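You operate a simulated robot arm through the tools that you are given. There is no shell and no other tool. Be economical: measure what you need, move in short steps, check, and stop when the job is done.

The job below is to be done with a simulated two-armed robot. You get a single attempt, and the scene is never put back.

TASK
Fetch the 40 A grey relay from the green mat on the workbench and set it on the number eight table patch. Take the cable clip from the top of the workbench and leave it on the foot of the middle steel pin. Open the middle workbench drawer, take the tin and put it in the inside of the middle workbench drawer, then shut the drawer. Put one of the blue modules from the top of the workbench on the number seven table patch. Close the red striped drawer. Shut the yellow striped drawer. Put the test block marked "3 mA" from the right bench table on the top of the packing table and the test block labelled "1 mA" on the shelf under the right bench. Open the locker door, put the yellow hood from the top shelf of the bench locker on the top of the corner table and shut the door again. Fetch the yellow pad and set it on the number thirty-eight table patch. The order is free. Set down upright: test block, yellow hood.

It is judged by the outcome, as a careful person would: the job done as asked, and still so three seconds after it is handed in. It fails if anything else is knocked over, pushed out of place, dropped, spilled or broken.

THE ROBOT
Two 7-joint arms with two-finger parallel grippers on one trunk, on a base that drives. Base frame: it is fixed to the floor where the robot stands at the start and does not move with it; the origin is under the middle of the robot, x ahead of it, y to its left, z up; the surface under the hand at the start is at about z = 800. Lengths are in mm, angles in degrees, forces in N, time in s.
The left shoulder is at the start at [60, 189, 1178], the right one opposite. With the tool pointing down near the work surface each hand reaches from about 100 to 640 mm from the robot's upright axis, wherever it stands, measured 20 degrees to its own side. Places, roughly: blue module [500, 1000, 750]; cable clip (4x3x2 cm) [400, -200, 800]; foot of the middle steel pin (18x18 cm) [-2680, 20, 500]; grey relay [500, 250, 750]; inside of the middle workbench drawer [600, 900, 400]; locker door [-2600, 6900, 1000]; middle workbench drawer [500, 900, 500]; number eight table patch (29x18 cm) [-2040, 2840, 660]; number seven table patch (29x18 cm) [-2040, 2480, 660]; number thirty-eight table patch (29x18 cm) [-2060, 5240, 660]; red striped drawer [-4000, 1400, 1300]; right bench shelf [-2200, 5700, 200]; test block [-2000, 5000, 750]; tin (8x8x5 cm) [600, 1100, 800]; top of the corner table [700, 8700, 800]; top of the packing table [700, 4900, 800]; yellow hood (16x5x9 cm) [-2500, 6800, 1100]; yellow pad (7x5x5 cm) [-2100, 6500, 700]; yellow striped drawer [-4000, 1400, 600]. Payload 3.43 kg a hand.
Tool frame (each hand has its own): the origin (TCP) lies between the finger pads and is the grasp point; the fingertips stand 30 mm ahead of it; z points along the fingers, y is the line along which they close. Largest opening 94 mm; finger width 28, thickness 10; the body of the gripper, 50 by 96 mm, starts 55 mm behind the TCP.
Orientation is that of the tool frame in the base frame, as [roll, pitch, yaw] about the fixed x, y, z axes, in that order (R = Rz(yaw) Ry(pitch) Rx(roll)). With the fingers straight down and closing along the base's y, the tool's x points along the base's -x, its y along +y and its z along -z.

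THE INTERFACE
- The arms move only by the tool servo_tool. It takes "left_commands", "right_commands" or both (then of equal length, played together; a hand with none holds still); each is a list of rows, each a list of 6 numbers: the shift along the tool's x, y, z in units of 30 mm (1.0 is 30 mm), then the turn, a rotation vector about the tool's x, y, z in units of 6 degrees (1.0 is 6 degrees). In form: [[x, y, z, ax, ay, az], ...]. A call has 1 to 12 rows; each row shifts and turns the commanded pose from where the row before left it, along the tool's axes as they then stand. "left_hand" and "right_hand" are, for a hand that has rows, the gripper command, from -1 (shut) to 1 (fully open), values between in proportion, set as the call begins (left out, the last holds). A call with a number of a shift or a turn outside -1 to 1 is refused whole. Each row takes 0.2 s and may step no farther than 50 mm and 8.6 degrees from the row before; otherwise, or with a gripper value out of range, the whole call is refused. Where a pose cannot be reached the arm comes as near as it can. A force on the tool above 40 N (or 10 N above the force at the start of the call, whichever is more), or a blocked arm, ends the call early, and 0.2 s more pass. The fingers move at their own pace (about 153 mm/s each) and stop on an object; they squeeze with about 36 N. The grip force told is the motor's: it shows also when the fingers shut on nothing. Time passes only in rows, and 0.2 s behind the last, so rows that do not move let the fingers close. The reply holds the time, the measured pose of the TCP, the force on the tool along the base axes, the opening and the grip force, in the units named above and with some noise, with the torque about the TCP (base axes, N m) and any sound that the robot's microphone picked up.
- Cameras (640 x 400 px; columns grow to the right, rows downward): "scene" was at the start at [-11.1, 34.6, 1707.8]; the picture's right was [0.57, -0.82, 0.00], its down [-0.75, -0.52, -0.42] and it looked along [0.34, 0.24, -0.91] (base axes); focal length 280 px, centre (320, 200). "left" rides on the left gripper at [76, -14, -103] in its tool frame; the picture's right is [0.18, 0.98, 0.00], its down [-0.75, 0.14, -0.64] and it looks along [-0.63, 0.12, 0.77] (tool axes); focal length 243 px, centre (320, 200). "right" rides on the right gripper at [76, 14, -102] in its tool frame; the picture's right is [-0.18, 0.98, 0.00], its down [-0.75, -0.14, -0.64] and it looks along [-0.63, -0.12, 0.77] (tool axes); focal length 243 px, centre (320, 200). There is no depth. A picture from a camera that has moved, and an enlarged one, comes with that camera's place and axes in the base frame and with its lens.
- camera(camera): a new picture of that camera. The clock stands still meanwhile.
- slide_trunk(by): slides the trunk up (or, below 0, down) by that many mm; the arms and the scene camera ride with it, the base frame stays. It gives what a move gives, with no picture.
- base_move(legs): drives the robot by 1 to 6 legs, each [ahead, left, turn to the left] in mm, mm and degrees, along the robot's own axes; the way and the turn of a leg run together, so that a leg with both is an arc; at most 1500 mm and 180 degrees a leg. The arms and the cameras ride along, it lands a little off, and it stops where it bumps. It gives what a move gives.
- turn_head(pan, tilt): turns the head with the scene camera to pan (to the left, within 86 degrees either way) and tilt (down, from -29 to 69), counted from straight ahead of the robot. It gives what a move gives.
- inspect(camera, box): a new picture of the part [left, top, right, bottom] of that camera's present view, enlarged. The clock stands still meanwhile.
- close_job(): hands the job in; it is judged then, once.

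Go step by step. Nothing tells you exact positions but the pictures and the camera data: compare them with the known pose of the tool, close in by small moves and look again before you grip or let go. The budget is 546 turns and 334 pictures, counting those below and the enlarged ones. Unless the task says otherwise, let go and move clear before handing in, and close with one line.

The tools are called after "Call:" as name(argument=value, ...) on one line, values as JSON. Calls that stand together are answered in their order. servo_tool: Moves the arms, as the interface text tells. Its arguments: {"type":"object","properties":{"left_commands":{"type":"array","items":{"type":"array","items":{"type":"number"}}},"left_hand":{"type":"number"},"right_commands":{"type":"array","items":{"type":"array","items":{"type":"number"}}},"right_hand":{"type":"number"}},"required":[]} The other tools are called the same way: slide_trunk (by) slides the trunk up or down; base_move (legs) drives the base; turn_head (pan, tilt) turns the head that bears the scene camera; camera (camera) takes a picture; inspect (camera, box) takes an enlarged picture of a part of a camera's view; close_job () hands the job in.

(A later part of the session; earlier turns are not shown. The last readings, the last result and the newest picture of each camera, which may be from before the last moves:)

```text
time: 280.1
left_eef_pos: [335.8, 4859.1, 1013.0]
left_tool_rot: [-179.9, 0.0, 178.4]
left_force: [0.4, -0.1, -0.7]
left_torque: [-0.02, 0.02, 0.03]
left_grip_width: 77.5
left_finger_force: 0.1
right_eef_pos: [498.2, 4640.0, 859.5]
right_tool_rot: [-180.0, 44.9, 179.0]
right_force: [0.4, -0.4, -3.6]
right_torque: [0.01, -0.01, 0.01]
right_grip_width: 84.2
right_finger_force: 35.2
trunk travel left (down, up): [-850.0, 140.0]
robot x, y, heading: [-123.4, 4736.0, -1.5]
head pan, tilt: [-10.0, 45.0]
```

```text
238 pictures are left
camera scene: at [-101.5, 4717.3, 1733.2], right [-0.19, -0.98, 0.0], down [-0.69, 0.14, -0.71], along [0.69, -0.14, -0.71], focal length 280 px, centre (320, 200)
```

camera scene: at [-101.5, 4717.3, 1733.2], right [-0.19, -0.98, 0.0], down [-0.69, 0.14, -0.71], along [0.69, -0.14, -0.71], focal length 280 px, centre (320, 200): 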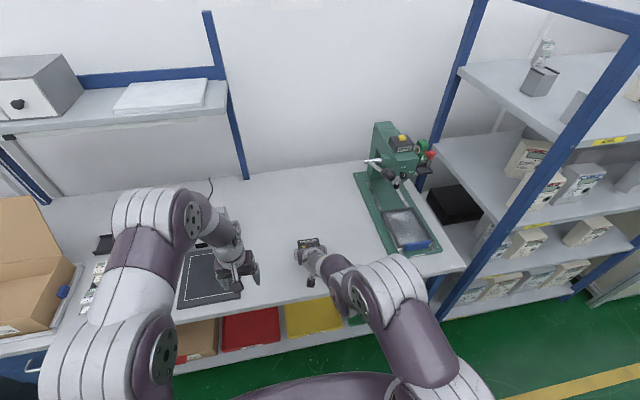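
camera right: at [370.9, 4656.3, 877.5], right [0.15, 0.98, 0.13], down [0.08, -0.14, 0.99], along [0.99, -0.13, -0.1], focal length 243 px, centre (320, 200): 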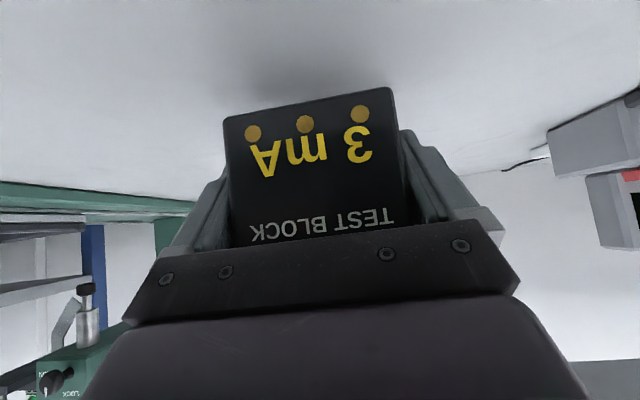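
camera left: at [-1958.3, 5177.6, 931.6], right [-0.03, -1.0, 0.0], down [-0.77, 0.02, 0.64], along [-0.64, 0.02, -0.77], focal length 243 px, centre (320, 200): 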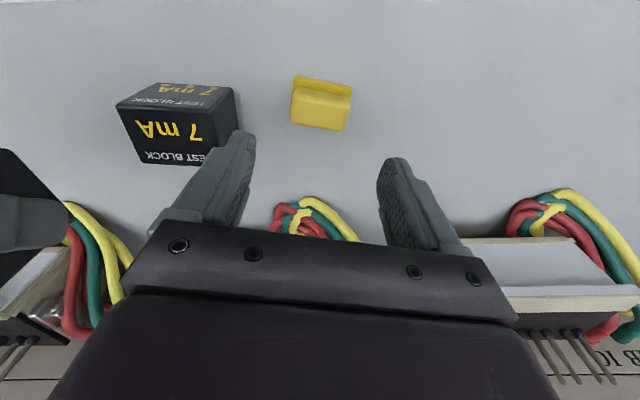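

Call:
servo_tool(right_commands=[[0.2, 0, 0.2, 0, 0, 0], [0.13, 0, 0.13, 0, 0, 0]])

Call:
servo_tool(right_commands=[[0.1, 0, 0.1, 0, 0, 0]])

Call:
servo_tool(right_commands=[[0.1, 0, 0.1, 0, 0, 0]])

Call:
servo_tool(right_commands=[[0.1, 0, 0.1, 0, 0, 0]])

```text
time: 280.7
left_eef_pos: [334.9, 4859.1, 1012.6]
left_tool_rot: [-180.0, 0.0, 178.5]
left_force: [-0.4, -0.8, -0.4]
left_torque: [0.0, -0.03, 0.03]
left_grip_width: 77.6
left_finger_force: 0.0
right_eef_pos: [497.2, 4638.6, 847.0]
right_tool_rot: [-179.9, 45.0, 179.2]
right_force: [0.2, -0.1, -3.2]
right_torque: [-0.03, 0.04, -0.01]
right_grip_width: 84.0
right_finger_force: 35.9
trunk travel left (down, up): [-850.0, 140.0]
robot x, y, heading: [-126.0, 4733.7, -1.5]
head pan, tilt: [-10.0, 45.0]
```

```text
time: 281.1
left_eef_pos: [336.3, 4858.6, 1011.8]
left_tool_rot: [180.0, 0.0, 178.5]
left_force: [0.5, -0.1, 0.7]
left_torque: [0.0, -0.03, -0.02]
left_grip_width: 77.4
left_finger_force: 0.1
right_eef_pos: [498.3, 4638.4, 843.7]
right_tool_rot: [-179.9, 45.0, 179.1]
right_force: [-0.3, 0.1, -3.7]
right_torque: [0.01, 0.02, -0.02]
right_grip_width: 84.0
right_finger_force: 36.5
trunk travel left (down, up): [-850.0, 140.0]
robot x, y, heading: [-123.2, 4734.5, -1.5]
head pan, tilt: [-10.0, 45.0]
```

```text
time: 281.5
left_eef_pos: [335.1, 4859.3, 1012.2]
left_tool_rot: [180.0, 0.1, 178.5]
left_force: [0.3, 0.1, 0.4]
left_torque: [-0.01, 0.0, -0.01]
left_grip_width: 77.6
left_finger_force: 0.1
right_eef_pos: [498.5, 4639.2, 841.9]
right_tool_rot: [-179.9, 45.0, 179.2]
right_force: [0.5, -0.6, -3.9]
right_torque: [0.04, 0.01, -0.01]
right_grip_width: 84.4
right_finger_force: 36.2
trunk travel left (down, up): [-850.0, 140.0]
robot x, y, heading: [-120.9, 4729.7, -1.2]
head pan, tilt: [-10.0, 45.0]
```

```text
time: 281.9
left_eef_pos: [335.5, 4858.6, 1013.3]
left_tool_rot: [-180.0, 0.0, 178.7]
left_force: [0.3, -0.1, 0.9]
left_torque: [0.01, -0.01, 0.01]
left_grip_width: 77.7
left_finger_force: 0.0
right_eef_pos: [498.5, 4637.4, 838.0]
right_tool_rot: [-179.9, 45.1, 179.2]
right_force: [-0.1, 0.0, 0.1]
right_torque: [0.18, -0.12, 0.0]
right_grip_width: 84.1
right_finger_force: 36.4
trunk travel left (down, up): [-850.0, 140.0]
robot x, y, heading: [-122.7, 4725.8, -1.1]
head pan, tilt: [-10.0, 45.0]
```

Contact at z ≈ 800. One small press, then release and draw back along the hand's axis.

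Call:
servo_tool(right_commands=[[0.05, 0, 0.05, 0, 0, 0]])

Call:
servo_tool(right_commands=[[0, 0, 0, 0, 0, 0], [0, 0, 0, 0, 0, 0], [0, 0, -0.5, 0, 0, 0], [0, 0, -0.9, 0, 0, 0], [0, 0, -1, 0, 0, 0], [0, 0, -1, 0, 0, 0]], right_hand=1)

Call:
camera(camera="right")

```text
time: 282.3
left_eef_pos: [333.5, 4858.8, 1014.1]
left_tool_rot: [180.0, 0.1, 178.4]
left_force: [0.3, -0.2, -0.4]
left_torque: [0.02, 0.0, 0.01]
left_grip_width: 77.7
left_finger_force: 0.1
right_eef_pos: [498.2, 4637.3, 836.8]
right_tool_rot: [-179.9, 45.3, 179.2]
right_force: [-2.2, -0.1, 8.4]
right_torque: [0.5, -0.33, 0.09]
right_grip_width: 84.3
right_finger_force: 35.9
trunk travel left (down, up): [-850.0, 140.0]
robot x, y, heading: [-121.0, 4728.3, -1.4]
head pan, tilt: [-10.0, 45.0]
```

```text
time: 283.7
left_eef_pos: [334.2, 4858.3, 1013.1]
left_tool_rot: [179.9, 0.1, 178.4]
left_force: [-0.1, -0.3, 0.5]
left_torque: [0.0, -0.01, -0.02]
left_grip_width: 77.8
left_finger_force: 0.1
right_eef_pos: [423.9, 4639.8, 904.5]
right_tool_rot: [-179.9, 45.1, 179.2]
right_force: [-0.5, 0.3, -0.4]
right_torque: [-0.03, 0.0, -0.03]
right_grip_width: 94.1
right_finger_force: 0.1
trunk travel left (down, up): [-850.0, 140.0]
robot x, y, heading: [-119.9, 4730.1, -1.3]
head pan, tilt: [-10.0, 45.0]
```

```text
237 pictures are left
camera right: at [297.2, 4656.9, 923.1], right [0.15, 0.98, 0.13], down [0.08, -0.14, 0.99], along [0.99, -0.13, -0.09], focal length 243 px, centre (320, 200)
```

right: 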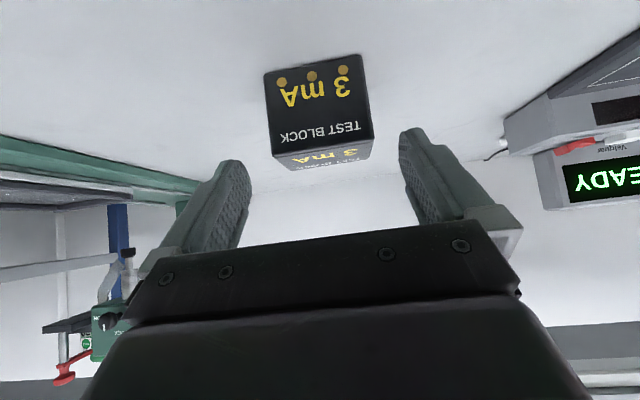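

The 3 mA block stands on the packing table. Next the workbench: I'll straighten the right hand, back off, and drive down the aisle to y ≈ 1000.

Call:
servo_tool(right_commands=[[0, 0, -1, 0, 1, 0], [0, 0, -1, 0, 1, 0], [0, 0, -1, 0, 1, 0], [0, 0, -0.5, 0, 1, 0], [0, 0, 0, 0, 1, 0], [0, 0, 0, 0, 1, 0], [0, 0, 0, 0, 1, 0], [0, 0, 0, 0, 0.5, 0]])

Call:
base_move(legs=[[-450, 0, 1.3], [0, -1500, 0], [0, -1500, 0], [0, -600, 0]])

Call:
turn_head(pan=5, tilt=35)

Call:
camera(camera="scene")

```text
time: 285.5
left_eef_pos: [335.1, 4858.5, 1012.2]
left_tool_rot: [180.0, 0.1, 178.5]
left_force: [0.0, -0.4, -0.1]
left_torque: [0.02, -0.01, 0.02]
left_grip_width: 77.7
left_finger_force: 0.0
right_eef_pos: [367.7, 4636.5, 992.5]
right_tool_rot: [-178.8, 3.7, 179.0]
right_force: [-0.3, -0.1, -0.2]
right_torque: [0.0, 0.01, -0.04]
right_grip_width: 94.0
right_finger_force: 0.1
right hand out of reach, approached as far as the arm can: row 6
trunk travel left (down, up): [-850.0, 140.0]
robot x, y, heading: [-125.2, 4731.3, -1.2]
head pan, tilt: [-10.0, 45.0]
```

```text
time: 305.2
left_eef_pos: [-211.4, 1277.3, 1012.8]
left_tool_rot: [-180.0, 0.0, 178.4]
left_force: [-0.1, -0.7, 0.1]
left_torque: [0.01, -0.02, -0.01]
left_grip_width: 77.6
left_finger_force: 0.1
right_eef_pos: [-179.3, 1056.4, 991.7]
right_tool_rot: [-178.6, 3.8, 178.8]
right_force: [-0.2, -0.3, 0.4]
right_torque: [-0.03, 0.01, 0.0]
right_grip_width: 93.9
right_finger_force: 0.1
trunk travel left (down, up): [-850.0, 140.0]
robot x, y, heading: [-671.3, 1153.2, -1.3]
head pan, tilt: [-10.0, 45.0]
```

```text
time: 305.9
left_eef_pos: [-211.8, 1278.2, 1012.6]
left_tool_rot: [179.9, 0.1, 178.3]
left_force: [0.8, 0.5, -0.9]
left_torque: [-0.03, 0.01, 0.01]
left_grip_width: 77.6
left_finger_force: 0.0
right_eef_pos: [-179.6, 1056.2, 993.3]
right_tool_rot: [-178.8, 3.7, 178.8]
right_force: [-0.1, 0.3, 0.4]
right_torque: [0.01, 0.01, 0.02]
right_grip_width: 94.0
right_finger_force: 0.1
trunk travel left (down, up): [-850.0, 140.0]
robot x, y, heading: [-674.3, 1153.0, -1.3]
head pan, tilt: [5.0, 35.0]
```

```text
236 pictures are left
camera scene: at [-642.1, 1158.8, 1748.0], right [0.06, -1.0, 0.0], down [-0.57, -0.04, -0.82], along [0.82, 0.05, -0.57], focal length 280 px, centre (320, 200)
```

scene: 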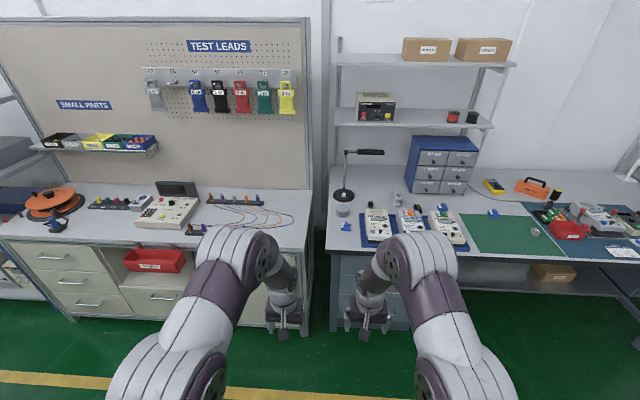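

Call:
inspect(camera="scene", box=[310, 140, 510, 265])

Call:
inspect(camera="scene", box=[320, 230, 480, 330])

```text
3.20 times, centred on (410, 202) of scene
camera zoom: at [-642.1, 1158.8, 1748.0], right [0.06, -1.0, 0.0], down [-0.57, -0.04, -0.82], along [0.82, 0.05, -0.57], focal length 897 px, centre (32, 192)
```

zoom: 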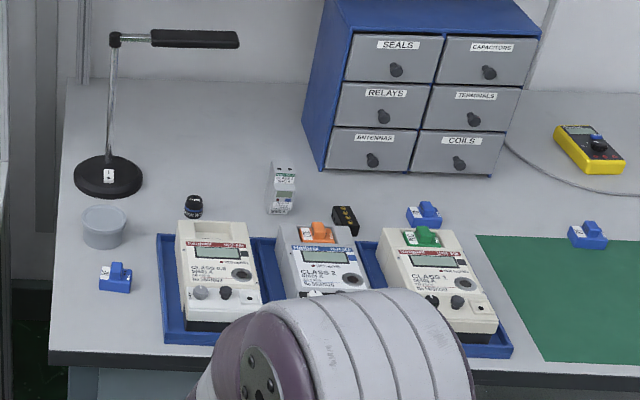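

```text
4.00 times, centred on (400, 280) of scene
camera zoom: at [-642.1, 1158.8, 1748.0], right [0.06, -1.0, 0.0], down [-0.57, -0.04, -0.82], along [0.82, 0.05, -0.57], focal length 1121 px, centre (0, -120)
```

zoom: 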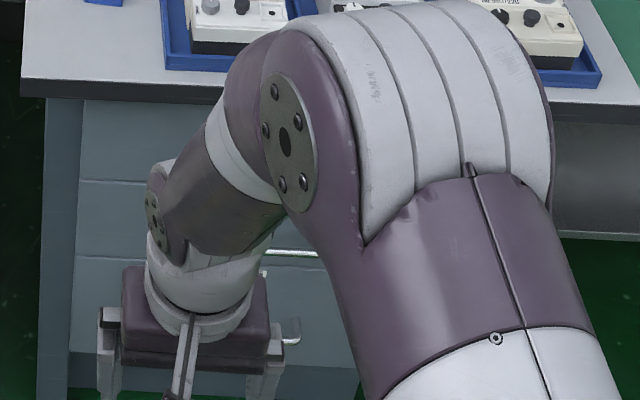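

The tin is the grey round pot at about (573, 1111), in front of the lamp. I'll first take the tin with the left hand, then open the drawer with the right. Driving in front of it.

Call:
base_move(legs=[[0, -190, 1.3], [640, 0, 0]])

Call:
turn_head(pan=10, tilt=55)

Call:
camera(camera="scene")

Call:
camera(camera="left")

```text
time: 310.6
left_eef_pos: [416.2, 1095.6, 1013.6]
left_tool_rot: [-180.0, 0.0, 179.3]
left_force: [-0.4, -0.4, -0.6]
left_torque: [0.0, -0.04, 0.06]
left_grip_width: 77.6
left_finger_force: 0.1
right_eef_pos: [451.2, 874.8, 992.8]
right_tool_rot: [-178.9, 3.9, 179.8]
right_force: [0.0, 0.5, 1.1]
right_torque: [-0.01, -0.03, 0.0]
right_grip_width: 94.0
right_finger_force: 0.0
trunk travel left (down, up): [-850.0, 140.0]
robot x, y, heading: [-40.4, 962.5, 0.2]
head pan, tilt: [5.0, 35.0]
```

```text
time: 311.4
left_eef_pos: [416.7, 1095.8, 1012.2]
left_tool_rot: [-179.9, 0.2, 179.4]
left_force: [-1.1, 0.2, 0.0]
left_torque: [0.03, -0.02, -0.01]
left_grip_width: 77.4
left_finger_force: 0.1
right_eef_pos: [451.0, 874.5, 992.7]
right_tool_rot: [-178.9, 3.8, 179.8]
right_force: [-0.6, -0.6, -0.3]
right_torque: [-0.01, -0.03, 0.01]
right_grip_width: 93.9
right_finger_force: 0.1
trunk travel left (down, up): [-850.0, 140.0]
robot x, y, heading: [-36.9, 961.3, -0.1]
head pan, tilt: [10.0, 55.0]
```

```text
233 pictures are left
camera scene: at [-28.8, 974.4, 1719.9], right [0.17, -0.99, 0.0], down [-0.81, -0.14, -0.57], along [0.57, 0.1, -0.82], focal length 280 px, centre (320, 200)
```

scene: 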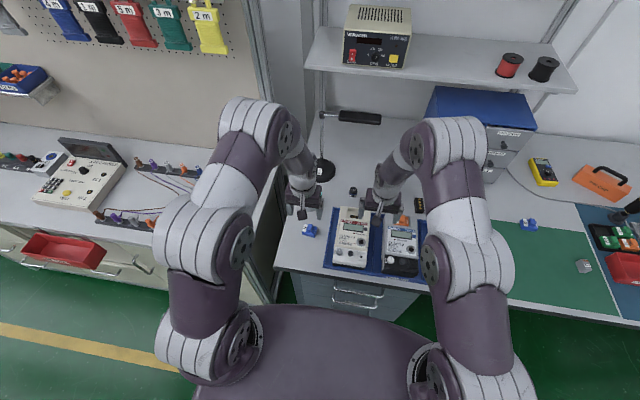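

```text
232 pictures are left
camera left: at [339.2, 1082.6, 1115.1], right [-0.17, 0.98, 0.0], down [0.75, 0.13, 0.64], along [0.63, 0.11, -0.77], focal length 243 px, centre (320, 200)
```

left: 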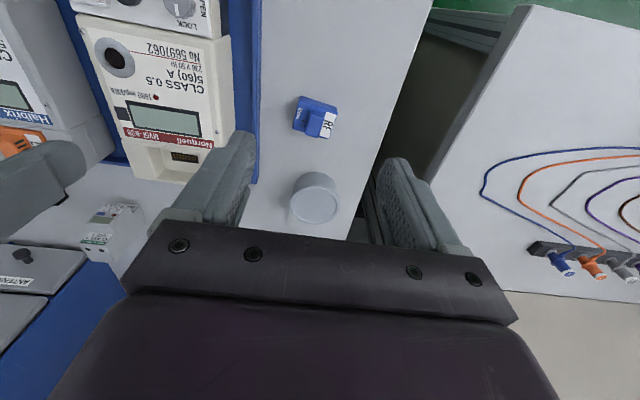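

The blue module "RC" and the tin are both here. I'll move the left hand above the tin at about (555, 1115).

Call:
servo_tool(left_commands=[[-0.92, 0.127, 0.55, 0, 0, 0], [-0.92, 0.127, 0.55, 0, 0, 0], [-0.92, 0.127, 0.55, 0, 0, 0], [-0.92, 0.127, 0.55, 0, 0, 0], [-0.92, 0.127, 0.55, 0, 0, 0]], left_hand=1)

Call:
camera(camera="left")

```text
time: 312.6
left_eef_pos: [554.7, 1113.2, 930.4]
left_tool_rot: [180.0, 0.1, 179.3]
left_force: [1.1, 0.0, 0.0]
left_torque: [-0.01, -0.02, 0.01]
left_grip_width: 94.0
left_finger_force: 0.1
right_eef_pos: [453.9, 874.5, 993.1]
right_tool_rot: [-178.8, 3.8, 179.9]
right_force: [-0.3, -0.9, 0.4]
right_torque: [0.02, -0.02, -0.05]
right_grip_width: 94.2
right_finger_force: 0.1
trunk travel left (down, up): [-850.0, 140.0]
robot x, y, heading: [-38.4, 960.5, -0.4]
head pan, tilt: [10.0, 55.0]
```

```text
231 pictures are left
camera left: at [477.9, 1099.6, 1032.2], right [-0.17, 0.98, 0.0], down [0.75, 0.13, 0.64], along [0.63, 0.11, -0.77], focal length 243 px, centre (320, 200)
```

left: 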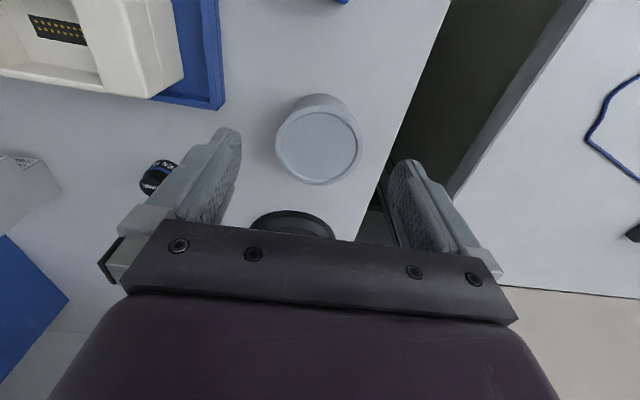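

Call:
servo_tool(left_commands=[[-0.28, 0.035, 0.6, 0, 0, 0], [-0.28, 0.035, 0.6, 0, 0, 0], [0, 0, 0.6, 0, 0, 0]])

Call:
camera(camera="left")

```text
time: 313.4
left_eef_pos: [570.4, 1116.1, 877.5]
left_tool_rot: [-179.9, 0.2, 179.4]
left_force: [-0.5, 0.9, 0.2]
left_torque: [-0.02, 0.0, -0.01]
left_grip_width: 94.0
left_finger_force: 0.1
right_eef_pos: [451.7, 875.1, 992.8]
right_tool_rot: [-178.8, 3.7, 179.8]
right_force: [0.5, -0.3, -0.1]
right_torque: [-0.01, 0.0, -0.01]
right_grip_width: 94.1
right_finger_force: 0.1
trunk travel left (down, up): [-850.0, 140.0]
robot x, y, heading: [-40.3, 963.5, -0.2]
head pan, tilt: [10.0, 55.0]
```

```text
230 pictures are left
camera left: at [493.5, 1102.7, 980.2], right [-0.17, 0.98, 0.0], down [0.75, 0.13, 0.64], along [0.63, 0.11, -0.76], focal length 243 px, centre (320, 200)
```

left: 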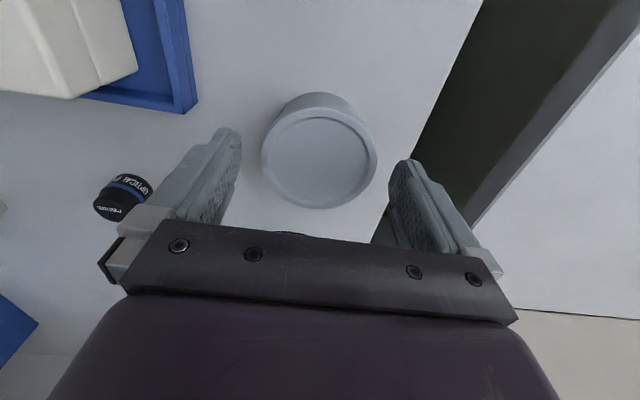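

Call:
servo_tool(left_commands=[[-0.1, 0, 0.6, 0, 0, 0], [0, 0, 0.7, 0, 0, 0]])

Call:
camera(camera="left")

```text
time: 314.0
left_eef_pos: [565.4, 1114.4, 841.7]
left_tool_rot: [179.9, 0.2, 179.4]
left_force: [0.2, 0.9, 1.0]
left_torque: [0.0, 0.01, 0.01]
left_grip_width: 94.0
left_finger_force: 0.1
left hand out of reach, approached as far as the arm can: row 2
right_eef_pos: [450.8, 875.0, 993.2]
right_tool_rot: [-178.8, 3.9, 179.9]
right_force: [-0.7, -0.5, -0.2]
right_torque: [0.01, -0.02, 0.03]
right_grip_width: 94.1
right_finger_force: 0.0
trunk travel left (down, up): [-850.0, 140.0]
robot x, y, heading: [-40.4, 960.4, -0.1]
head pan, tilt: [10.0, 55.0]
```

```text
229 pictures are left
camera left: at [489.1, 1101.3, 945.3], right [-0.17, 0.98, 0.0], down [0.75, 0.13, 0.64], along [0.63, 0.11, -0.77], focal length 243 px, centre (320, 200)
```

left: 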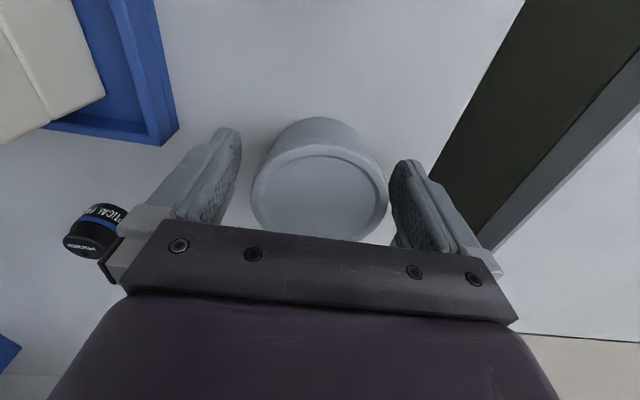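

The arm is at its reach limit, so I'll nudge the base 10 mm forward and the trunk a little lower, then grip.

Call:
base_move(legs=[[10, 0, 0]])

Call:
slide_trunk(by=-8)

Call:
servo_tool(left_commands=[[0, 0, 0, 0, 0, 0], [0, 0, 0, 0, 0, 0], [0, 0, 0, 0, 0, 0]], left_hand=-1)

Call:
camera(camera="left")

```text
time: 314.8
left_eef_pos: [573.8, 1114.9, 844.6]
left_tool_rot: [-179.9, 0.3, 179.3]
left_force: [-0.7, -0.9, 0.9]
left_torque: [-0.04, -0.03, 0.03]
left_grip_width: 94.1
left_finger_force: 0.1
right_eef_pos: [459.9, 873.7, 994.3]
right_tool_rot: [-178.8, 3.8, 179.8]
right_force: [0.5, 0.4, 0.7]
right_torque: [-0.02, 0.0, -0.01]
right_grip_width: 93.9
right_finger_force: 0.1
trunk travel left (down, up): [-850.0, 140.0]
robot x, y, heading: [-30.5, 961.5, -0.3]
head pan, tilt: [10.0, 55.0]
```

```text
time: 315.4
left_eef_pos: [575.7, 1114.5, 834.8]
left_tool_rot: [-180.0, 0.2, 179.3]
left_force: [0.4, -0.8, 0.5]
left_torque: [-0.03, 0.01, 0.01]
left_grip_width: 93.7
left_finger_force: 0.0
right_eef_pos: [461.5, 875.9, 984.8]
right_tool_rot: [-178.7, 3.8, 179.8]
right_force: [-0.3, 0.9, -0.2]
right_torque: [0.01, -0.01, -0.04]
right_grip_width: 93.9
right_finger_force: 0.1
trunk travel left (down, up): [-842.0, 148.0]
robot x, y, heading: [-28.0, 957.6, -0.2]
head pan, tilt: [10.0, 55.0]
```

```text
time: 316.1
left_eef_pos: [576.8, 1114.6, 835.5]
left_tool_rot: [180.0, 0.3, 179.4]
left_force: [1.1, 0.1, 0.8]
left_torque: [0.03, -0.01, 0.0]
left_grip_width: 77.5
left_finger_force: 36.2
right_eef_pos: [461.1, 875.1, 983.8]
right_tool_rot: [-178.8, 3.8, 179.9]
right_force: [0.1, -0.4, 0.0]
right_torque: [-0.01, 0.0, -0.02]
right_grip_width: 94.0
right_finger_force: 0.1
trunk travel left (down, up): [-842.0, 148.0]
robot x, y, heading: [-29.1, 956.7, -0.3]
head pan, tilt: [10.0, 55.0]
```

```text
228 pictures are left
camera left: at [499.0, 1101.3, 937.3], right [-0.17, 0.98, 0.0], down [0.75, 0.13, 0.64], along [0.63, 0.11, -0.77], focal length 243 px, centre (320, 200)
```

left: 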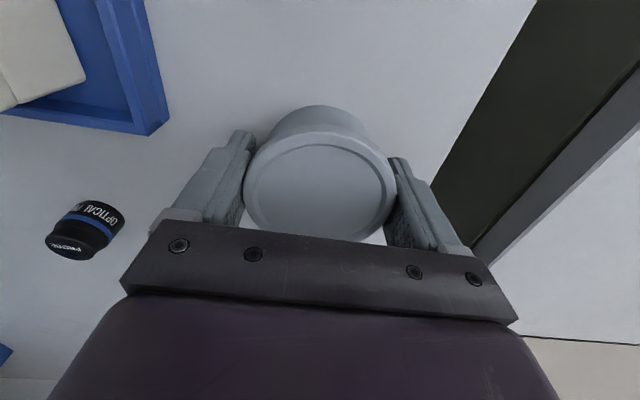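

Tin gripped. I'll lift it, draw it back, and reverse the base.

Call:
servo_tool(left_commands=[[0, 0, -0.8, 0, 0, 0], [0, 0, -0.8, 0, 0, 0], [0, 0, -0.8, 0, 0, 0], [0.8, 0, -0.8, 0, 0, 0], [0.8, 0, -0.8, 0, 0, 0], [0.8, 0, -0.8, 0, 0, 0], [0.8, 0, -0.8, 0, 0, 0], [0.8, 0, -0.8, 0, 0, 0], [0.8, 0, -0.5, 0, 0, 0], [0.8, 0, -0.5, 0, 0, 0]])

Call:
base_move(legs=[[-550, 0, 0.3]])

Call:
camera(camera="left")

Call:
turn_head(pan=0, tilt=40)

Call:
camera(camera="scene")

```text
time: 318.4
left_eef_pos: [404.8, 1117.4, 1056.1]
left_tool_rot: [-180.0, 0.2, 179.4]
left_force: [0.3, -0.5, -0.8]
left_torque: [-0.01, 0.0, 0.02]
left_grip_width: 77.4
left_finger_force: 35.8
right_eef_pos: [460.8, 875.0, 985.8]
right_tool_rot: [-178.9, 3.9, 179.9]
right_force: [0.1, -0.1, -0.2]
right_torque: [0.01, -0.01, -0.02]
right_grip_width: 94.0
right_finger_force: 0.1
trunk travel left (down, up): [-842.0, 148.0]
robot x, y, heading: [-32.1, 963.1, -0.2]
head pan, tilt: [10.0, 55.0]
```

```text
time: 321.5
left_eef_pos: [-138.6, 1116.7, 1054.6]
left_tool_rot: [-179.9, 0.0, 178.7]
left_force: [0.1, -0.5, -0.8]
left_torque: [0.01, -0.01, 0.01]
left_grip_width: 77.1
left_finger_force: 35.9
right_eef_pos: [-85.2, 874.3, 985.6]
right_tool_rot: [-178.7, 3.7, 178.9]
right_force: [-0.5, 1.1, 0.5]
right_torque: [0.01, 0.01, 0.03]
right_grip_width: 93.9
right_finger_force: 0.0
trunk travel left (down, up): [-842.0, 148.0]
robot x, y, heading: [-576.7, 966.2, -1.0]
head pan, tilt: [10.0, 55.0]
```

```text
227 pictures are left
camera left: at [-215.4, 1104.7, 1157.8], right [-0.16, 0.99, 0.0], down [0.76, 0.12, 0.64], along [0.64, 0.1, -0.77], focal length 243 px, centre (320, 200)
```

left: 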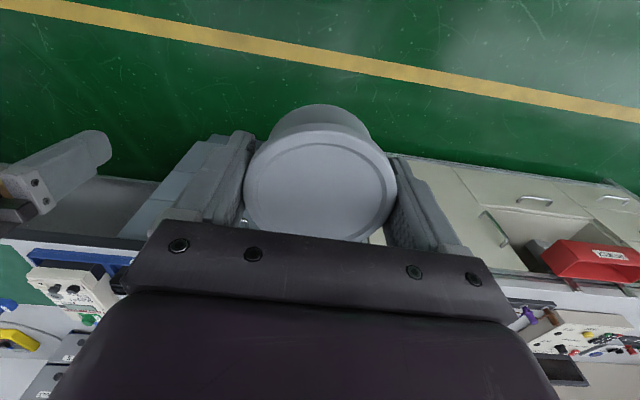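

```text
time: 322.3
left_eef_pos: [-139.2, 1116.9, 1056.6]
left_tool_rot: [-179.9, 0.1, 178.7]
left_force: [0.2, -0.1, -0.3]
left_torque: [0.02, -0.01, -0.01]
left_grip_width: 77.1
left_finger_force: 36.4
right_eef_pos: [-86.3, 874.3, 984.2]
right_tool_rot: [-178.9, 3.7, 179.0]
right_force: [0.0, -0.3, 0.9]
right_torque: [0.0, -0.02, 0.03]
right_grip_width: 94.0
right_finger_force: 0.1
trunk travel left (down, up): [-842.0, 148.0]
robot x, y, heading: [-578.3, 966.6, -1.0]
head pan, tilt: [0.0, 40.0]
```

```text
226 pictures are left
camera scene: at [-552.3, 967.4, 1732.5], right [-0.02, -1.0, 0.0], down [-0.64, 0.01, -0.77], along [0.77, -0.01, -0.64], focal length 280 px, centre (320, 200)
```

scene: 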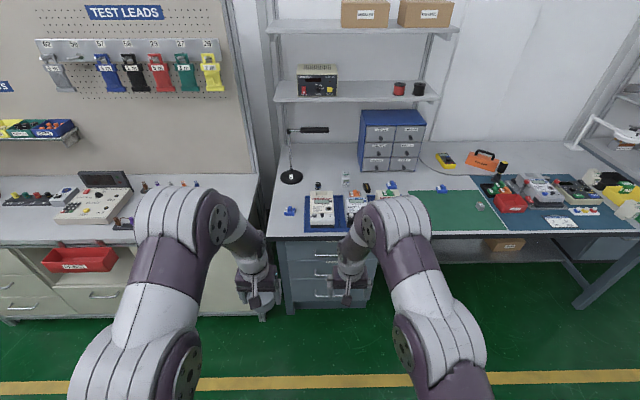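

The three drawer handles are below the bench at y ≈ 930, the middle one near z ≈ 530. I'll point the right hand forward, then roll it so the fingers close vertically.

Call:
servo_tool(right_commands=[[-0.23, 0, -0.5, 0, -0.7, 0], [-0.281, 0, -0.473, 0, -1, 0], [-0.329, 0, -0.441, 0, -1, 0], [-0.373, 0, -0.405, 0, -1, 0], [-0.414, 0, -0.363, 0, -1, 0], [-0.449, 0, -0.318, 0, -1, 0], [-0.48, 0, -0.269, 0, -1, 0], [-0.505, 0, -0.218, 0, -1, 0]])

Call:
servo_tool(right_commands=[[-0.525, 0, -0.164, 0, -1, 0], [-0.54, 0, -0.108, 0, -1, 0], [-0.548, 0, -0.051, 0, -1, 0], [-0.551, 0, 0.007, 0, -1, 0], [-0.547, 0, 0.064, 0, -1, 0], [-0.537, 0, 0.121, 0, -1, 0], [-0.522, 0, 0.176, 0, -1, 0], [0, 0, 0.5, 0, -0.7, 0]])

Call:
servo_tool(right_commands=[[0, 0, 0, 0, 0, -1], [0, 0, 0, 0, 0, -1], [0, 0, 0, 0, 0, -1], [0, 0, 0, 0, 0, -1], [0, 0, 0, 0, 0, -1], [0, 0, 0, 0, 0, -1], [0, 0, 0, 0, 0, -1], [0, 0, 0, 0, 0, -1]])

```text
time: 324.1
left_eef_pos: [-139.0, 1117.1, 1056.4]
left_tool_rot: [179.9, 0.0, 178.6]
left_force: [0.6, -0.3, -0.6]
left_torque: [0.0, 0.0, 0.0]
left_grip_width: 77.1
left_finger_force: 36.0
right_eef_pos: [-36.9, 874.4, 1107.6]
right_tool_rot: [-178.2, 50.1, -179.5]
right_force: [0.2, -0.6, 0.1]
right_torque: [0.02, 0.01, -0.02]
right_grip_width: 93.9
right_finger_force: 0.1
trunk travel left (down, up): [-842.0, 148.0]
robot x, y, heading: [-576.1, 966.4, -1.1]
head pan, tilt: [0.0, 40.0]
```

```text
time: 325.9
left_eef_pos: [-136.7, 1115.6, 1054.7]
left_tool_rot: [-179.9, -0.1, 178.6]
left_force: [0.6, 1.2, -0.9]
left_torque: [-0.02, 0.0, 0.03]
left_grip_width: 77.4
left_finger_force: 36.1
right_eef_pos: [39.1, 877.4, 1221.8]
right_tool_rot: [-11.8, 83.9, -12.8]
right_force: [-0.1, -0.3, 0.3]
right_torque: [0.02, -0.01, 0.03]
right_grip_width: 94.0
right_finger_force: 0.0
right hand out of reach, approached as far as the arm can: row 8
trunk travel left (down, up): [-842.0, 148.0]
robot x, y, heading: [-576.4, 965.0, -1.0]
head pan, tilt: [0.0, 40.0]
```

```text
time: 327.7
left_eef_pos: [-138.9, 1116.2, 1055.0]
left_tool_rot: [180.0, 0.1, 178.6]
left_force: [0.1, -0.2, -0.6]
left_torque: [-0.01, -0.02, -0.02]
left_grip_width: 77.6
left_finger_force: 36.3
right_eef_pos: [38.0, 878.0, 1223.9]
right_tool_rot: [-82.0, 40.3, -85.8]
right_force: [0.0, -0.4, -0.7]
right_torque: [0.01, 0.01, 0.02]
right_grip_width: 94.2
right_finger_force: 0.0
trunk travel left (down, up): [-842.0, 148.0]
robot x, y, heading: [-577.3, 963.4, -0.9]
head pan, tilt: [0.0, 40.0]
```

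Call:
servo_tool(right_commands=[[0, 0, 0, 0, 0, -1], [0, 0, 0, 0, 0, -1], [0, 0, 0, 0, 0, -1], [0, 0, 0, 0, 0, -1], [0, 0, 0, 0, 0, -1], [0, 0, 0, 0, 0, -1], [0, 0, 0, 0, 0, -0.7]])

Call:
slide_trunk(by=-400)

Call:
slide_trunk(by=-240)

Call:
camera(camera="right")

Call:
camera(camera="scene")

```text
time: 329.3
left_eef_pos: [-138.4, 1117.2, 1055.3]
left_tool_rot: [-180.0, 0.1, 178.6]
left_force: [-0.3, 0.1, -1.2]
left_torque: [0.01, 0.02, -0.01]
left_grip_width: 77.6
left_finger_force: 36.1
right_eef_pos: [38.9, 880.0, 1222.9]
right_tool_rot: [-84.1, 0.5, -90.8]
right_force: [-0.2, -0.3, 0.1]
right_torque: [0.02, 0.01, -0.01]
right_grip_width: 94.2
right_finger_force: 0.1
trunk travel left (down, up): [-842.0, 148.0]
robot x, y, heading: [-576.0, 968.1, -0.9]
head pan, tilt: [0.0, 40.0]
```

```text
time: 333.1
left_eef_pos: [-138.5, 1117.2, 654.8]
left_tool_rot: [179.9, 0.1, 178.6]
left_force: [0.5, -0.1, -1.1]
left_torque: [-0.03, 0.0, -0.01]
left_grip_width: 77.5
left_finger_force: 35.6
right_eef_pos: [38.1, 877.4, 823.5]
right_tool_rot: [-83.9, 0.4, -90.7]
right_force: [-0.4, -0.2, 0.4]
right_torque: [0.0, 0.02, -0.03]
right_grip_width: 94.1
right_finger_force: 0.1
trunk travel left (down, up): [-442.0, 548.0]
robot x, y, heading: [-573.1, 969.0, -0.9]
head pan, tilt: [0.0, 40.0]
```

```text
time: 335.6
left_eef_pos: [-139.2, 1116.5, 417.0]
left_tool_rot: [-180.0, 0.1, 178.6]
left_force: [0.0, 0.4, -0.9]
left_torque: [-0.02, -0.04, 0.0]
left_grip_width: 77.5
left_finger_force: 36.2
right_eef_pos: [37.7, 878.5, 582.8]
right_tool_rot: [-84.0, 0.5, -90.8]
right_force: [0.3, -0.2, 0.0]
right_torque: [0.0, -0.01, 0.0]
right_grip_width: 93.9
right_finger_force: 0.1
trunk travel left (down, up): [-202.0, 788.0]
robot x, y, heading: [-577.2, 966.9, -1.1]
head pan, tilt: [0.0, 40.0]
```

```text
225 pictures are left
camera right: at [-65.2, 804.8, 556.9], right [0.11, 0.19, -0.98], down [-0.64, 0.76, 0.08], along [0.76, 0.62, 0.2], focal length 243 px, centre (320, 200)
```

right: 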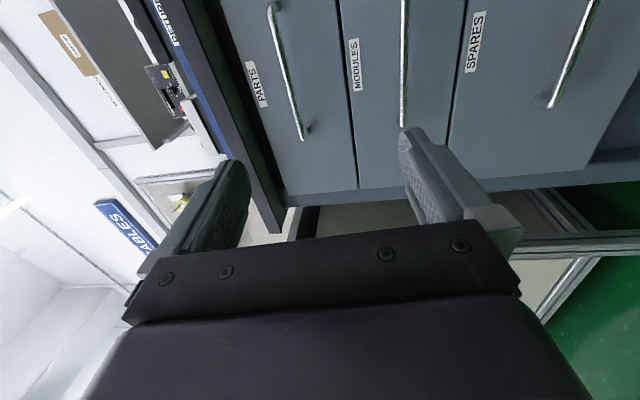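

```text
224 pictures are left
camera scene: at [-552.0, 967.3, 1092.6], right [-0.02, -1.0, 0.0], down [-0.64, 0.01, -0.77], along [0.77, -0.01, -0.64], focal length 280 px, centre (320, 200)
```

scene: 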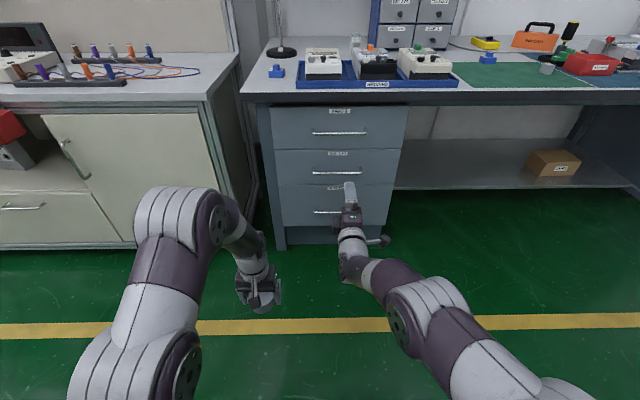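

The middle handle ("MODULES") is a bar at about (331, 888, 497). I'll level the hand, lower the trunk and approach part way.

Call:
servo_tool(right_commands=[[0, 0, 0, -1, 0, 0], [0, 0, 0, 0, 0, 0.05]], right_hand=0.3)

Call:
slide_trunk(by=-85)

Call:
base_move(legs=[[190, 0, 1]])

Call:
camera(camera="right")

Call:
camera(camera="scene")

```text
time: 336.2
left_eef_pos: [-138.3, 1117.0, 414.9]
left_tool_rot: [179.9, 0.1, 178.6]
left_force: [-0.1, 0.2, -0.5]
left_torque: [0.01, 0.03, -0.01]
left_grip_width: 77.6
left_finger_force: 35.6
right_eef_pos: [38.6, 877.4, 583.7]
right_tool_rot: [-90.0, 0.8, -90.8]
right_force: [0.4, 0.3, -0.2]
right_torque: [-0.02, -0.02, -0.03]
right_grip_width: 61.1
right_finger_force: 0.1
trunk travel left (down, up): [-202.0, 788.0]
robot x, y, heading: [-577.1, 965.8, -1.2]
head pan, tilt: [0.0, 40.0]
```

```text
time: 337.4
left_eef_pos: [-138.2, 1117.0, 330.5]
left_tool_rot: [180.0, 0.1, 178.6]
left_force: [0.6, -0.2, -0.2]
left_torque: [0.04, 0.0, -0.03]
left_grip_width: 77.8
left_finger_force: 36.3
right_eef_pos: [38.2, 879.0, 498.6]
right_tool_rot: [-90.1, 0.7, -90.8]
right_force: [0.1, 0.1, 0.1]
right_torque: [0.01, 0.01, -0.01]
right_grip_width: 61.3
right_finger_force: 0.1
trunk travel left (down, up): [-117.0, 873.0]
robot x, y, heading: [-578.0, 967.3, -1.1]
head pan, tilt: [0.0, 40.0]
```

```text
time: 339.0
left_eef_pos: [51.4, 1121.0, 331.5]
left_tool_rot: [180.0, 0.2, 179.6]
left_force: [-0.4, -0.3, -2.1]
left_torque: [0.0, 0.03, 0.01]
left_grip_width: 77.0
left_finger_force: 36.0
right_eef_pos: [230.6, 884.3, 499.0]
right_tool_rot: [-89.9, 0.8, -90.0]
right_force: [-0.6, -1.4, 0.1]
right_torque: [0.0, -0.03, 0.02]
right_grip_width: 61.1
right_finger_force: 0.1
trunk travel left (down, up): [-117.0, 873.0]
robot x, y, heading: [-385.2, 962.7, -0.2]
head pan, tilt: [0.0, 40.0]
```

```text
223 pictures are left
camera right: at [127.3, 810.3, 482.4], right [0.0, 0.2, -0.98], down [-0.64, 0.75, 0.15], along [0.77, 0.63, 0.13], focal length 243 px, centre (320, 200)
```

right: 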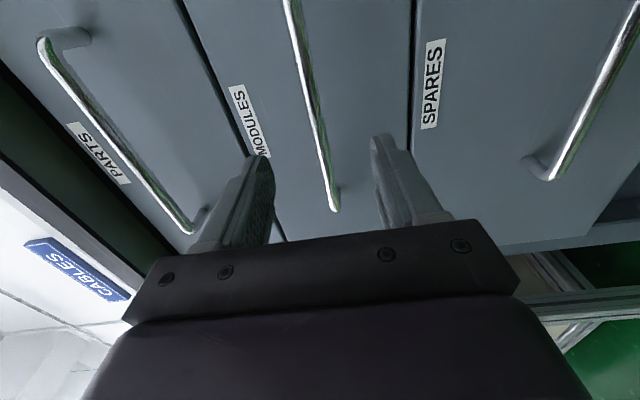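

```text
222 pictures are left
camera scene: at [-360.2, 965.7, 1007.5], right [0.0, -1.0, 0.0], down [-0.64, 0.0, -0.77], along [0.77, 0.0, -0.64], focal length 280 px, centre (320, 200)
```

scene: 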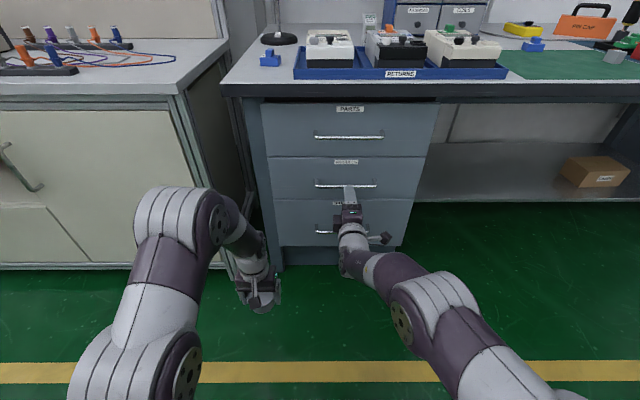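

The bar is at z ≈ 500, level with the hand, x ≈ 322. I'll drive in 80 mm so the bar lies between the fingers.

Call:
base_move(legs=[[78, 0, 0]])

Call:
camera(camera="right")

```text
time: 340.0
left_eef_pos: [127.7, 1120.5, 331.4]
left_tool_rot: [-180.0, 0.1, 179.3]
left_force: [1.1, -0.2, -0.5]
left_torque: [0.01, -0.02, 0.0]
left_grip_width: 77.1
left_finger_force: 36.2
right_eef_pos: [307.7, 884.1, 498.1]
right_tool_rot: [-90.0, 0.7, -90.1]
right_force: [0.5, -0.4, 0.7]
right_torque: [0.0, 0.01, -0.02]
right_grip_width: 61.1
right_finger_force: 0.0
trunk travel left (down, up): [-117.0, 873.0]
robot x, y, heading: [-305.8, 963.5, -0.0]
head pan, tilt: [0.0, 40.0]
```

```text
221 pictures are left
camera right: at [203.8, 809.2, 482.4], right [0.0, 0.2, -0.98], down [-0.64, 0.75, 0.15], along [0.77, 0.63, 0.13], focal length 243 px, centre (320, 200)
```

right: 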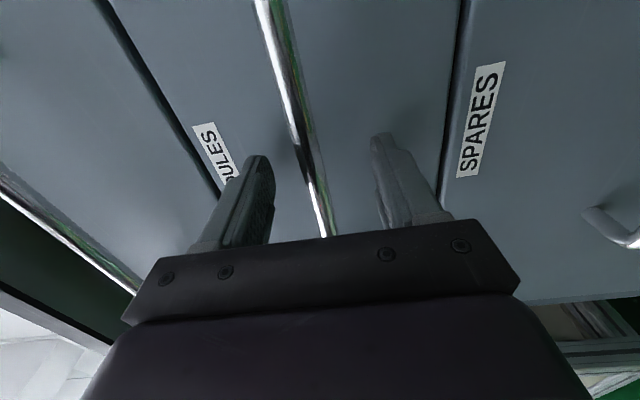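

The bar lies between the fingers. I'll nudge forward and grip it.

Call:
servo_tool(right_commands=[[0, 0, 0.3, 0, 0, 0]])

Call:
servo_tool(right_commands=[[0, 0, 0, 0, 0, 0], [0, 0, 0, 0, 0, 0], [0, 0, 0, 0, 0, 0]], right_hand=-1)

```text
time: 340.4
left_eef_pos: [127.2, 1120.0, 331.5]
left_tool_rot: [-180.0, 0.2, 179.4]
left_force: [0.1, -0.8, 0.2]
left_torque: [0.01, 0.0, 0.04]
left_grip_width: 77.0
left_finger_force: 36.5
right_eef_pos: [313.4, 883.9, 498.6]
right_tool_rot: [-90.0, 0.7, -90.0]
right_force: [-30.5, -1.2, -0.2]
right_torque: [0.25, -0.68, 0.34]
right_grip_width: 60.9
right_finger_force: 0.1
trunk travel left (down, up): [-117.0, 873.0]
robot x, y, heading: [-310.4, 964.0, -0.4]
head pan, tilt: [0.0, 40.0]
```

```text
time: 341.0
left_eef_pos: [126.5, 1121.2, 329.7]
left_tool_rot: [180.0, 0.2, 179.4]
left_force: [-0.2, 0.2, -0.9]
left_torque: [0.0, -0.01, 0.0]
left_grip_width: 77.2
left_finger_force: 35.5
right_eef_pos: [314.2, 883.0, 500.6]
right_tool_rot: [-89.9, 0.6, -90.0]
right_force: [-17.7, -1.7, 6.8]
right_torque: [-0.89, 0.37, 0.05]
right_grip_width: 16.1
right_finger_force: 44.7
trunk travel left (down, up): [-117.0, 873.0]
robot x, y, heading: [-307.5, 966.1, -0.2]
head pan, tilt: [0.0, 40.0]
stopped in row 2 (right hand): the force on the tool passed its limit at 41 N (the readings are from after the stop); the commanded pose is now the measured one
```

Call:
servo_tool(right_commands=[[0, 0, -0.3, 0, 0, 0], [0, 0, -0.3, 0, 0, 0]])

Call:
camera(camera="right")

```text
time: 341.6
left_eef_pos: [127.8, 1120.9, 332.0]
left_tool_rot: [179.9, 0.2, 179.4]
left_force: [-0.3, 0.2, -1.1]
left_torque: [0.0, -0.04, 0.02]
left_grip_width: 77.2
left_finger_force: 35.3
right_eef_pos: [297.5, 885.0, 499.8]
right_tool_rot: [-89.8, 0.7, -90.0]
right_force: [2.5, 1.4, 11.9]
right_torque: [-1.01, 0.16, 0.04]
right_grip_width: 16.6
right_finger_force: 45.0
trunk travel left (down, up): [-117.0, 873.0]
robot x, y, heading: [-309.5, 962.7, -0.0]
head pan, tilt: [0.0, 40.0]
```

```text
220 pictures are left
camera right: at [193.4, 809.6, 483.5], right [0.0, 0.2, -0.98], down [-0.64, 0.75, 0.15], along [0.77, 0.63, 0.13], focal length 243 px, centre (320, 200)
```

right: 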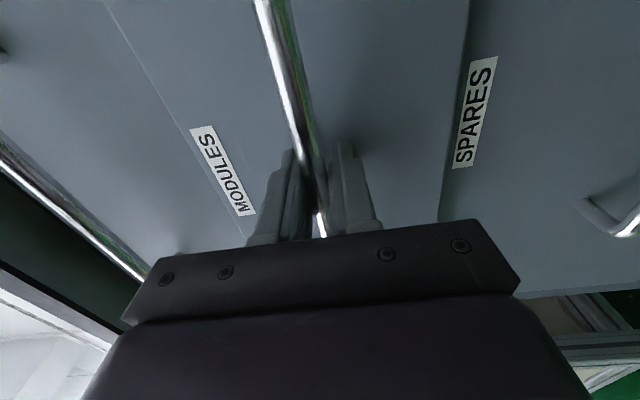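

The drawer has begun to move with the hand. I'll pull it out by driving back.

Call:
base_move(legs=[[-130, 0, 0]])

Call:
base_move(legs=[[-130, 0, 0]])

Call:
camera(camera="scene")

```text
time: 342.9
left_eef_pos: [-5.3, 1120.8, 332.1]
left_tool_rot: [-179.9, 0.2, 179.4]
left_force: [0.2, 0.9, -0.4]
left_torque: [0.01, -0.02, 0.01]
left_grip_width: 76.9
left_finger_force: 35.9
right_eef_pos: [165.6, 885.2, 500.2]
right_tool_rot: [-89.8, 0.8, -90.1]
right_force: [0.1, -6.1, 22.2]
right_torque: [-0.94, 0.14, 0.11]
right_grip_width: 16.3
right_finger_force: 44.8
trunk travel left (down, up): [-117.0, 873.0]
robot x, y, heading: [-439.3, 968.0, -0.2]
head pan, tilt: [0.0, 40.0]
```

```text
time: 344.2
left_eef_pos: [-131.8, 1122.4, 332.0]
left_tool_rot: [180.0, 0.2, 179.4]
left_force: [-0.6, 0.6, -0.5]
left_torque: [-0.02, 0.03, 0.01]
left_grip_width: 77.2
left_finger_force: 35.2
right_eef_pos: [39.2, 884.7, 500.0]
right_tool_rot: [-89.9, 0.9, -90.2]
right_force: [-1.0, -10.1, 11.9]
right_torque: [-1.01, 0.09, -0.01]
right_grip_width: 16.3
right_finger_force: 44.7
trunk travel left (down, up): [-117.0, 873.0]
robot x, y, heading: [-570.3, 968.7, -0.2]
head pan, tilt: [0.0, 40.0]
```

```text
219 pictures are left
camera scene: at [-543.7, 966.0, 1007.6], right [0.0, -1.0, 0.0], down [-0.64, 0.0, -0.77], along [0.77, 0.0, -0.64], focal length 280 px, centre (320, 200)
```

scene: 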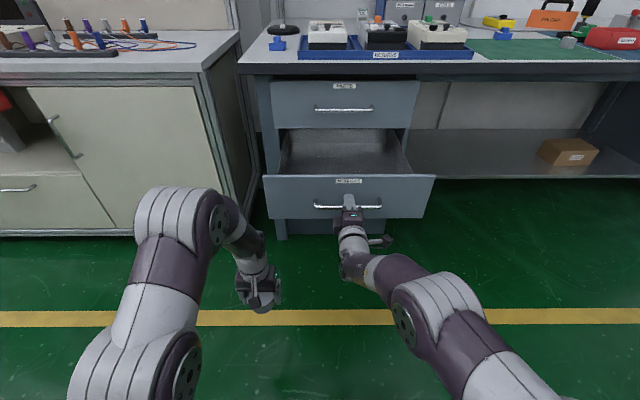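

The drawer is open about 270 mm. I'll release the handle, back away, raise the trunk and tuck the right hand back.

Call:
servo_tool(right_commands=[[0, 0, 0, 0, 0, 0], [0, 0, 0, 0, 0, 0], [0, 0, 0, 0, 0, 0]], right_hand=0.3)

Call:
base_move(legs=[[-90, 0, 0.2]])

Call:
slide_trunk(by=400)

Call:
servo_tool(right_commands=[[0, 0, -1, 0, 0, 0], [0, 0, -1, 0, 0, 0], [0, 0, -1, 0, 0, 0], [0, 0, -1, 0, 0, 0], [0, 0, -1, 0, 0, 0]])

Call:
turn_head(pan=0, tilt=50)

Call:
camera(camera="scene")

```text
time: 345.0
left_eef_pos: [-131.8, 1120.1, 329.6]
left_tool_rot: [-180.0, 0.1, 179.4]
left_force: [0.2, 0.6, -1.3]
left_torque: [0.01, 0.0, 0.02]
left_grip_width: 76.8
left_finger_force: 36.0
right_eef_pos: [38.9, 884.6, 499.2]
right_tool_rot: [-89.9, 0.8, -90.3]
right_force: [0.7, -0.5, -0.8]
right_torque: [-0.01, -0.02, 0.0]
right_grip_width: 61.1
right_finger_force: 0.1
trunk travel left (down, up): [-117.0, 873.0]
robot x, y, heading: [-565.7, 966.2, -0.2]
head pan, tilt: [0.0, 40.0]
```

```text
time: 346.1
left_eef_pos: [-223.6, 1124.3, 331.5]
left_tool_rot: [179.9, 0.2, 179.6]
left_force: [-0.1, -0.6, -0.5]
left_torque: [0.02, 0.0, 0.04]
left_grip_width: 77.0
left_finger_force: 36.3
right_eef_pos: [-50.9, 887.0, 500.5]
right_tool_rot: [-89.9, 0.8, -89.9]
right_force: [-0.6, 0.5, 0.6]
right_torque: [0.02, 0.02, -0.01]
right_grip_width: 60.9
right_finger_force: 0.0
trunk travel left (down, up): [-117.0, 873.0]
robot x, y, heading: [-657.0, 966.4, -0.0]
head pan, tilt: [0.0, 40.0]
```

```text
time: 349.9
left_eef_pos: [-222.4, 1123.0, 730.7]
left_tool_rot: [-180.0, 0.2, 179.6]
left_force: [0.0, 0.4, -1.3]
left_torque: [-0.02, 0.02, 0.0]
left_grip_width: 76.9
left_finger_force: 36.0
right_eef_pos: [-50.4, 886.9, 899.0]
right_tool_rot: [-89.9, 0.8, -89.9]
right_force: [0.6, -0.2, -0.7]
right_torque: [0.0, -0.02, 0.0]
right_grip_width: 61.2
right_finger_force: 0.1
trunk travel left (down, up): [-517.0, 473.0]
robot x, y, heading: [-656.6, 964.7, -0.2]
head pan, tilt: [0.0, 40.0]
```

```text
time: 351.1
left_eef_pos: [-222.0, 1124.0, 730.8]
left_tool_rot: [-180.0, 0.1, 179.6]
left_force: [0.0, 0.9, -1.2]
left_torque: [-0.01, 0.0, -0.01]
left_grip_width: 76.8
left_finger_force: 35.9
right_eef_pos: [-107.1, 893.2, 905.9]
right_tool_rot: [-90.2, 0.9, -89.8]
right_force: [0.0, 0.2, 0.0]
right_torque: [0.0, 0.0, -0.02]
right_grip_width: 60.9
right_finger_force: 0.1
right hand out of reach, approached as far as the arm can: row 2, 3, 4, 5
trunk travel left (down, up): [-517.0, 473.0]
robot x, y, heading: [-658.6, 966.8, -0.0]
head pan, tilt: [0.0, 40.0]
```

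```text
time: 351.8
left_eef_pos: [-223.2, 1122.9, 730.2]
left_tool_rot: [-179.9, 0.1, 179.6]
left_force: [0.4, 0.0, -1.1]
left_torque: [-0.02, 0.02, 0.01]
left_grip_width: 77.0
left_finger_force: 36.4
right_eef_pos: [-106.6, 894.3, 905.1]
right_tool_rot: [-90.1, 0.8, -89.8]
right_force: [0.8, -0.1, 0.9]
right_torque: [-0.01, 0.0, 0.02]
right_grip_width: 60.9
right_finger_force: 0.1
trunk travel left (down, up): [-517.0, 473.0]
robot x, y, heading: [-654.9, 969.0, -0.1]
head pan, tilt: [0.0, 50.0]
```

```text
218 pictures are left
camera scene: at [-640.9, 966.6, 1393.4], right [0.0, -1.0, 0.0], down [-0.77, 0.0, -0.64], along [0.64, 0.0, -0.77], focal length 280 px, centre (320, 200)
```

scene: 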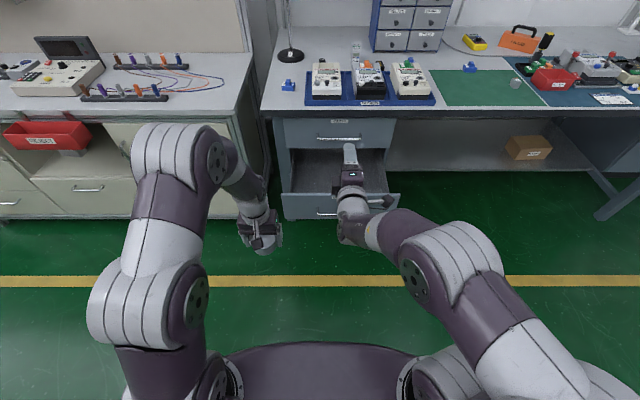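

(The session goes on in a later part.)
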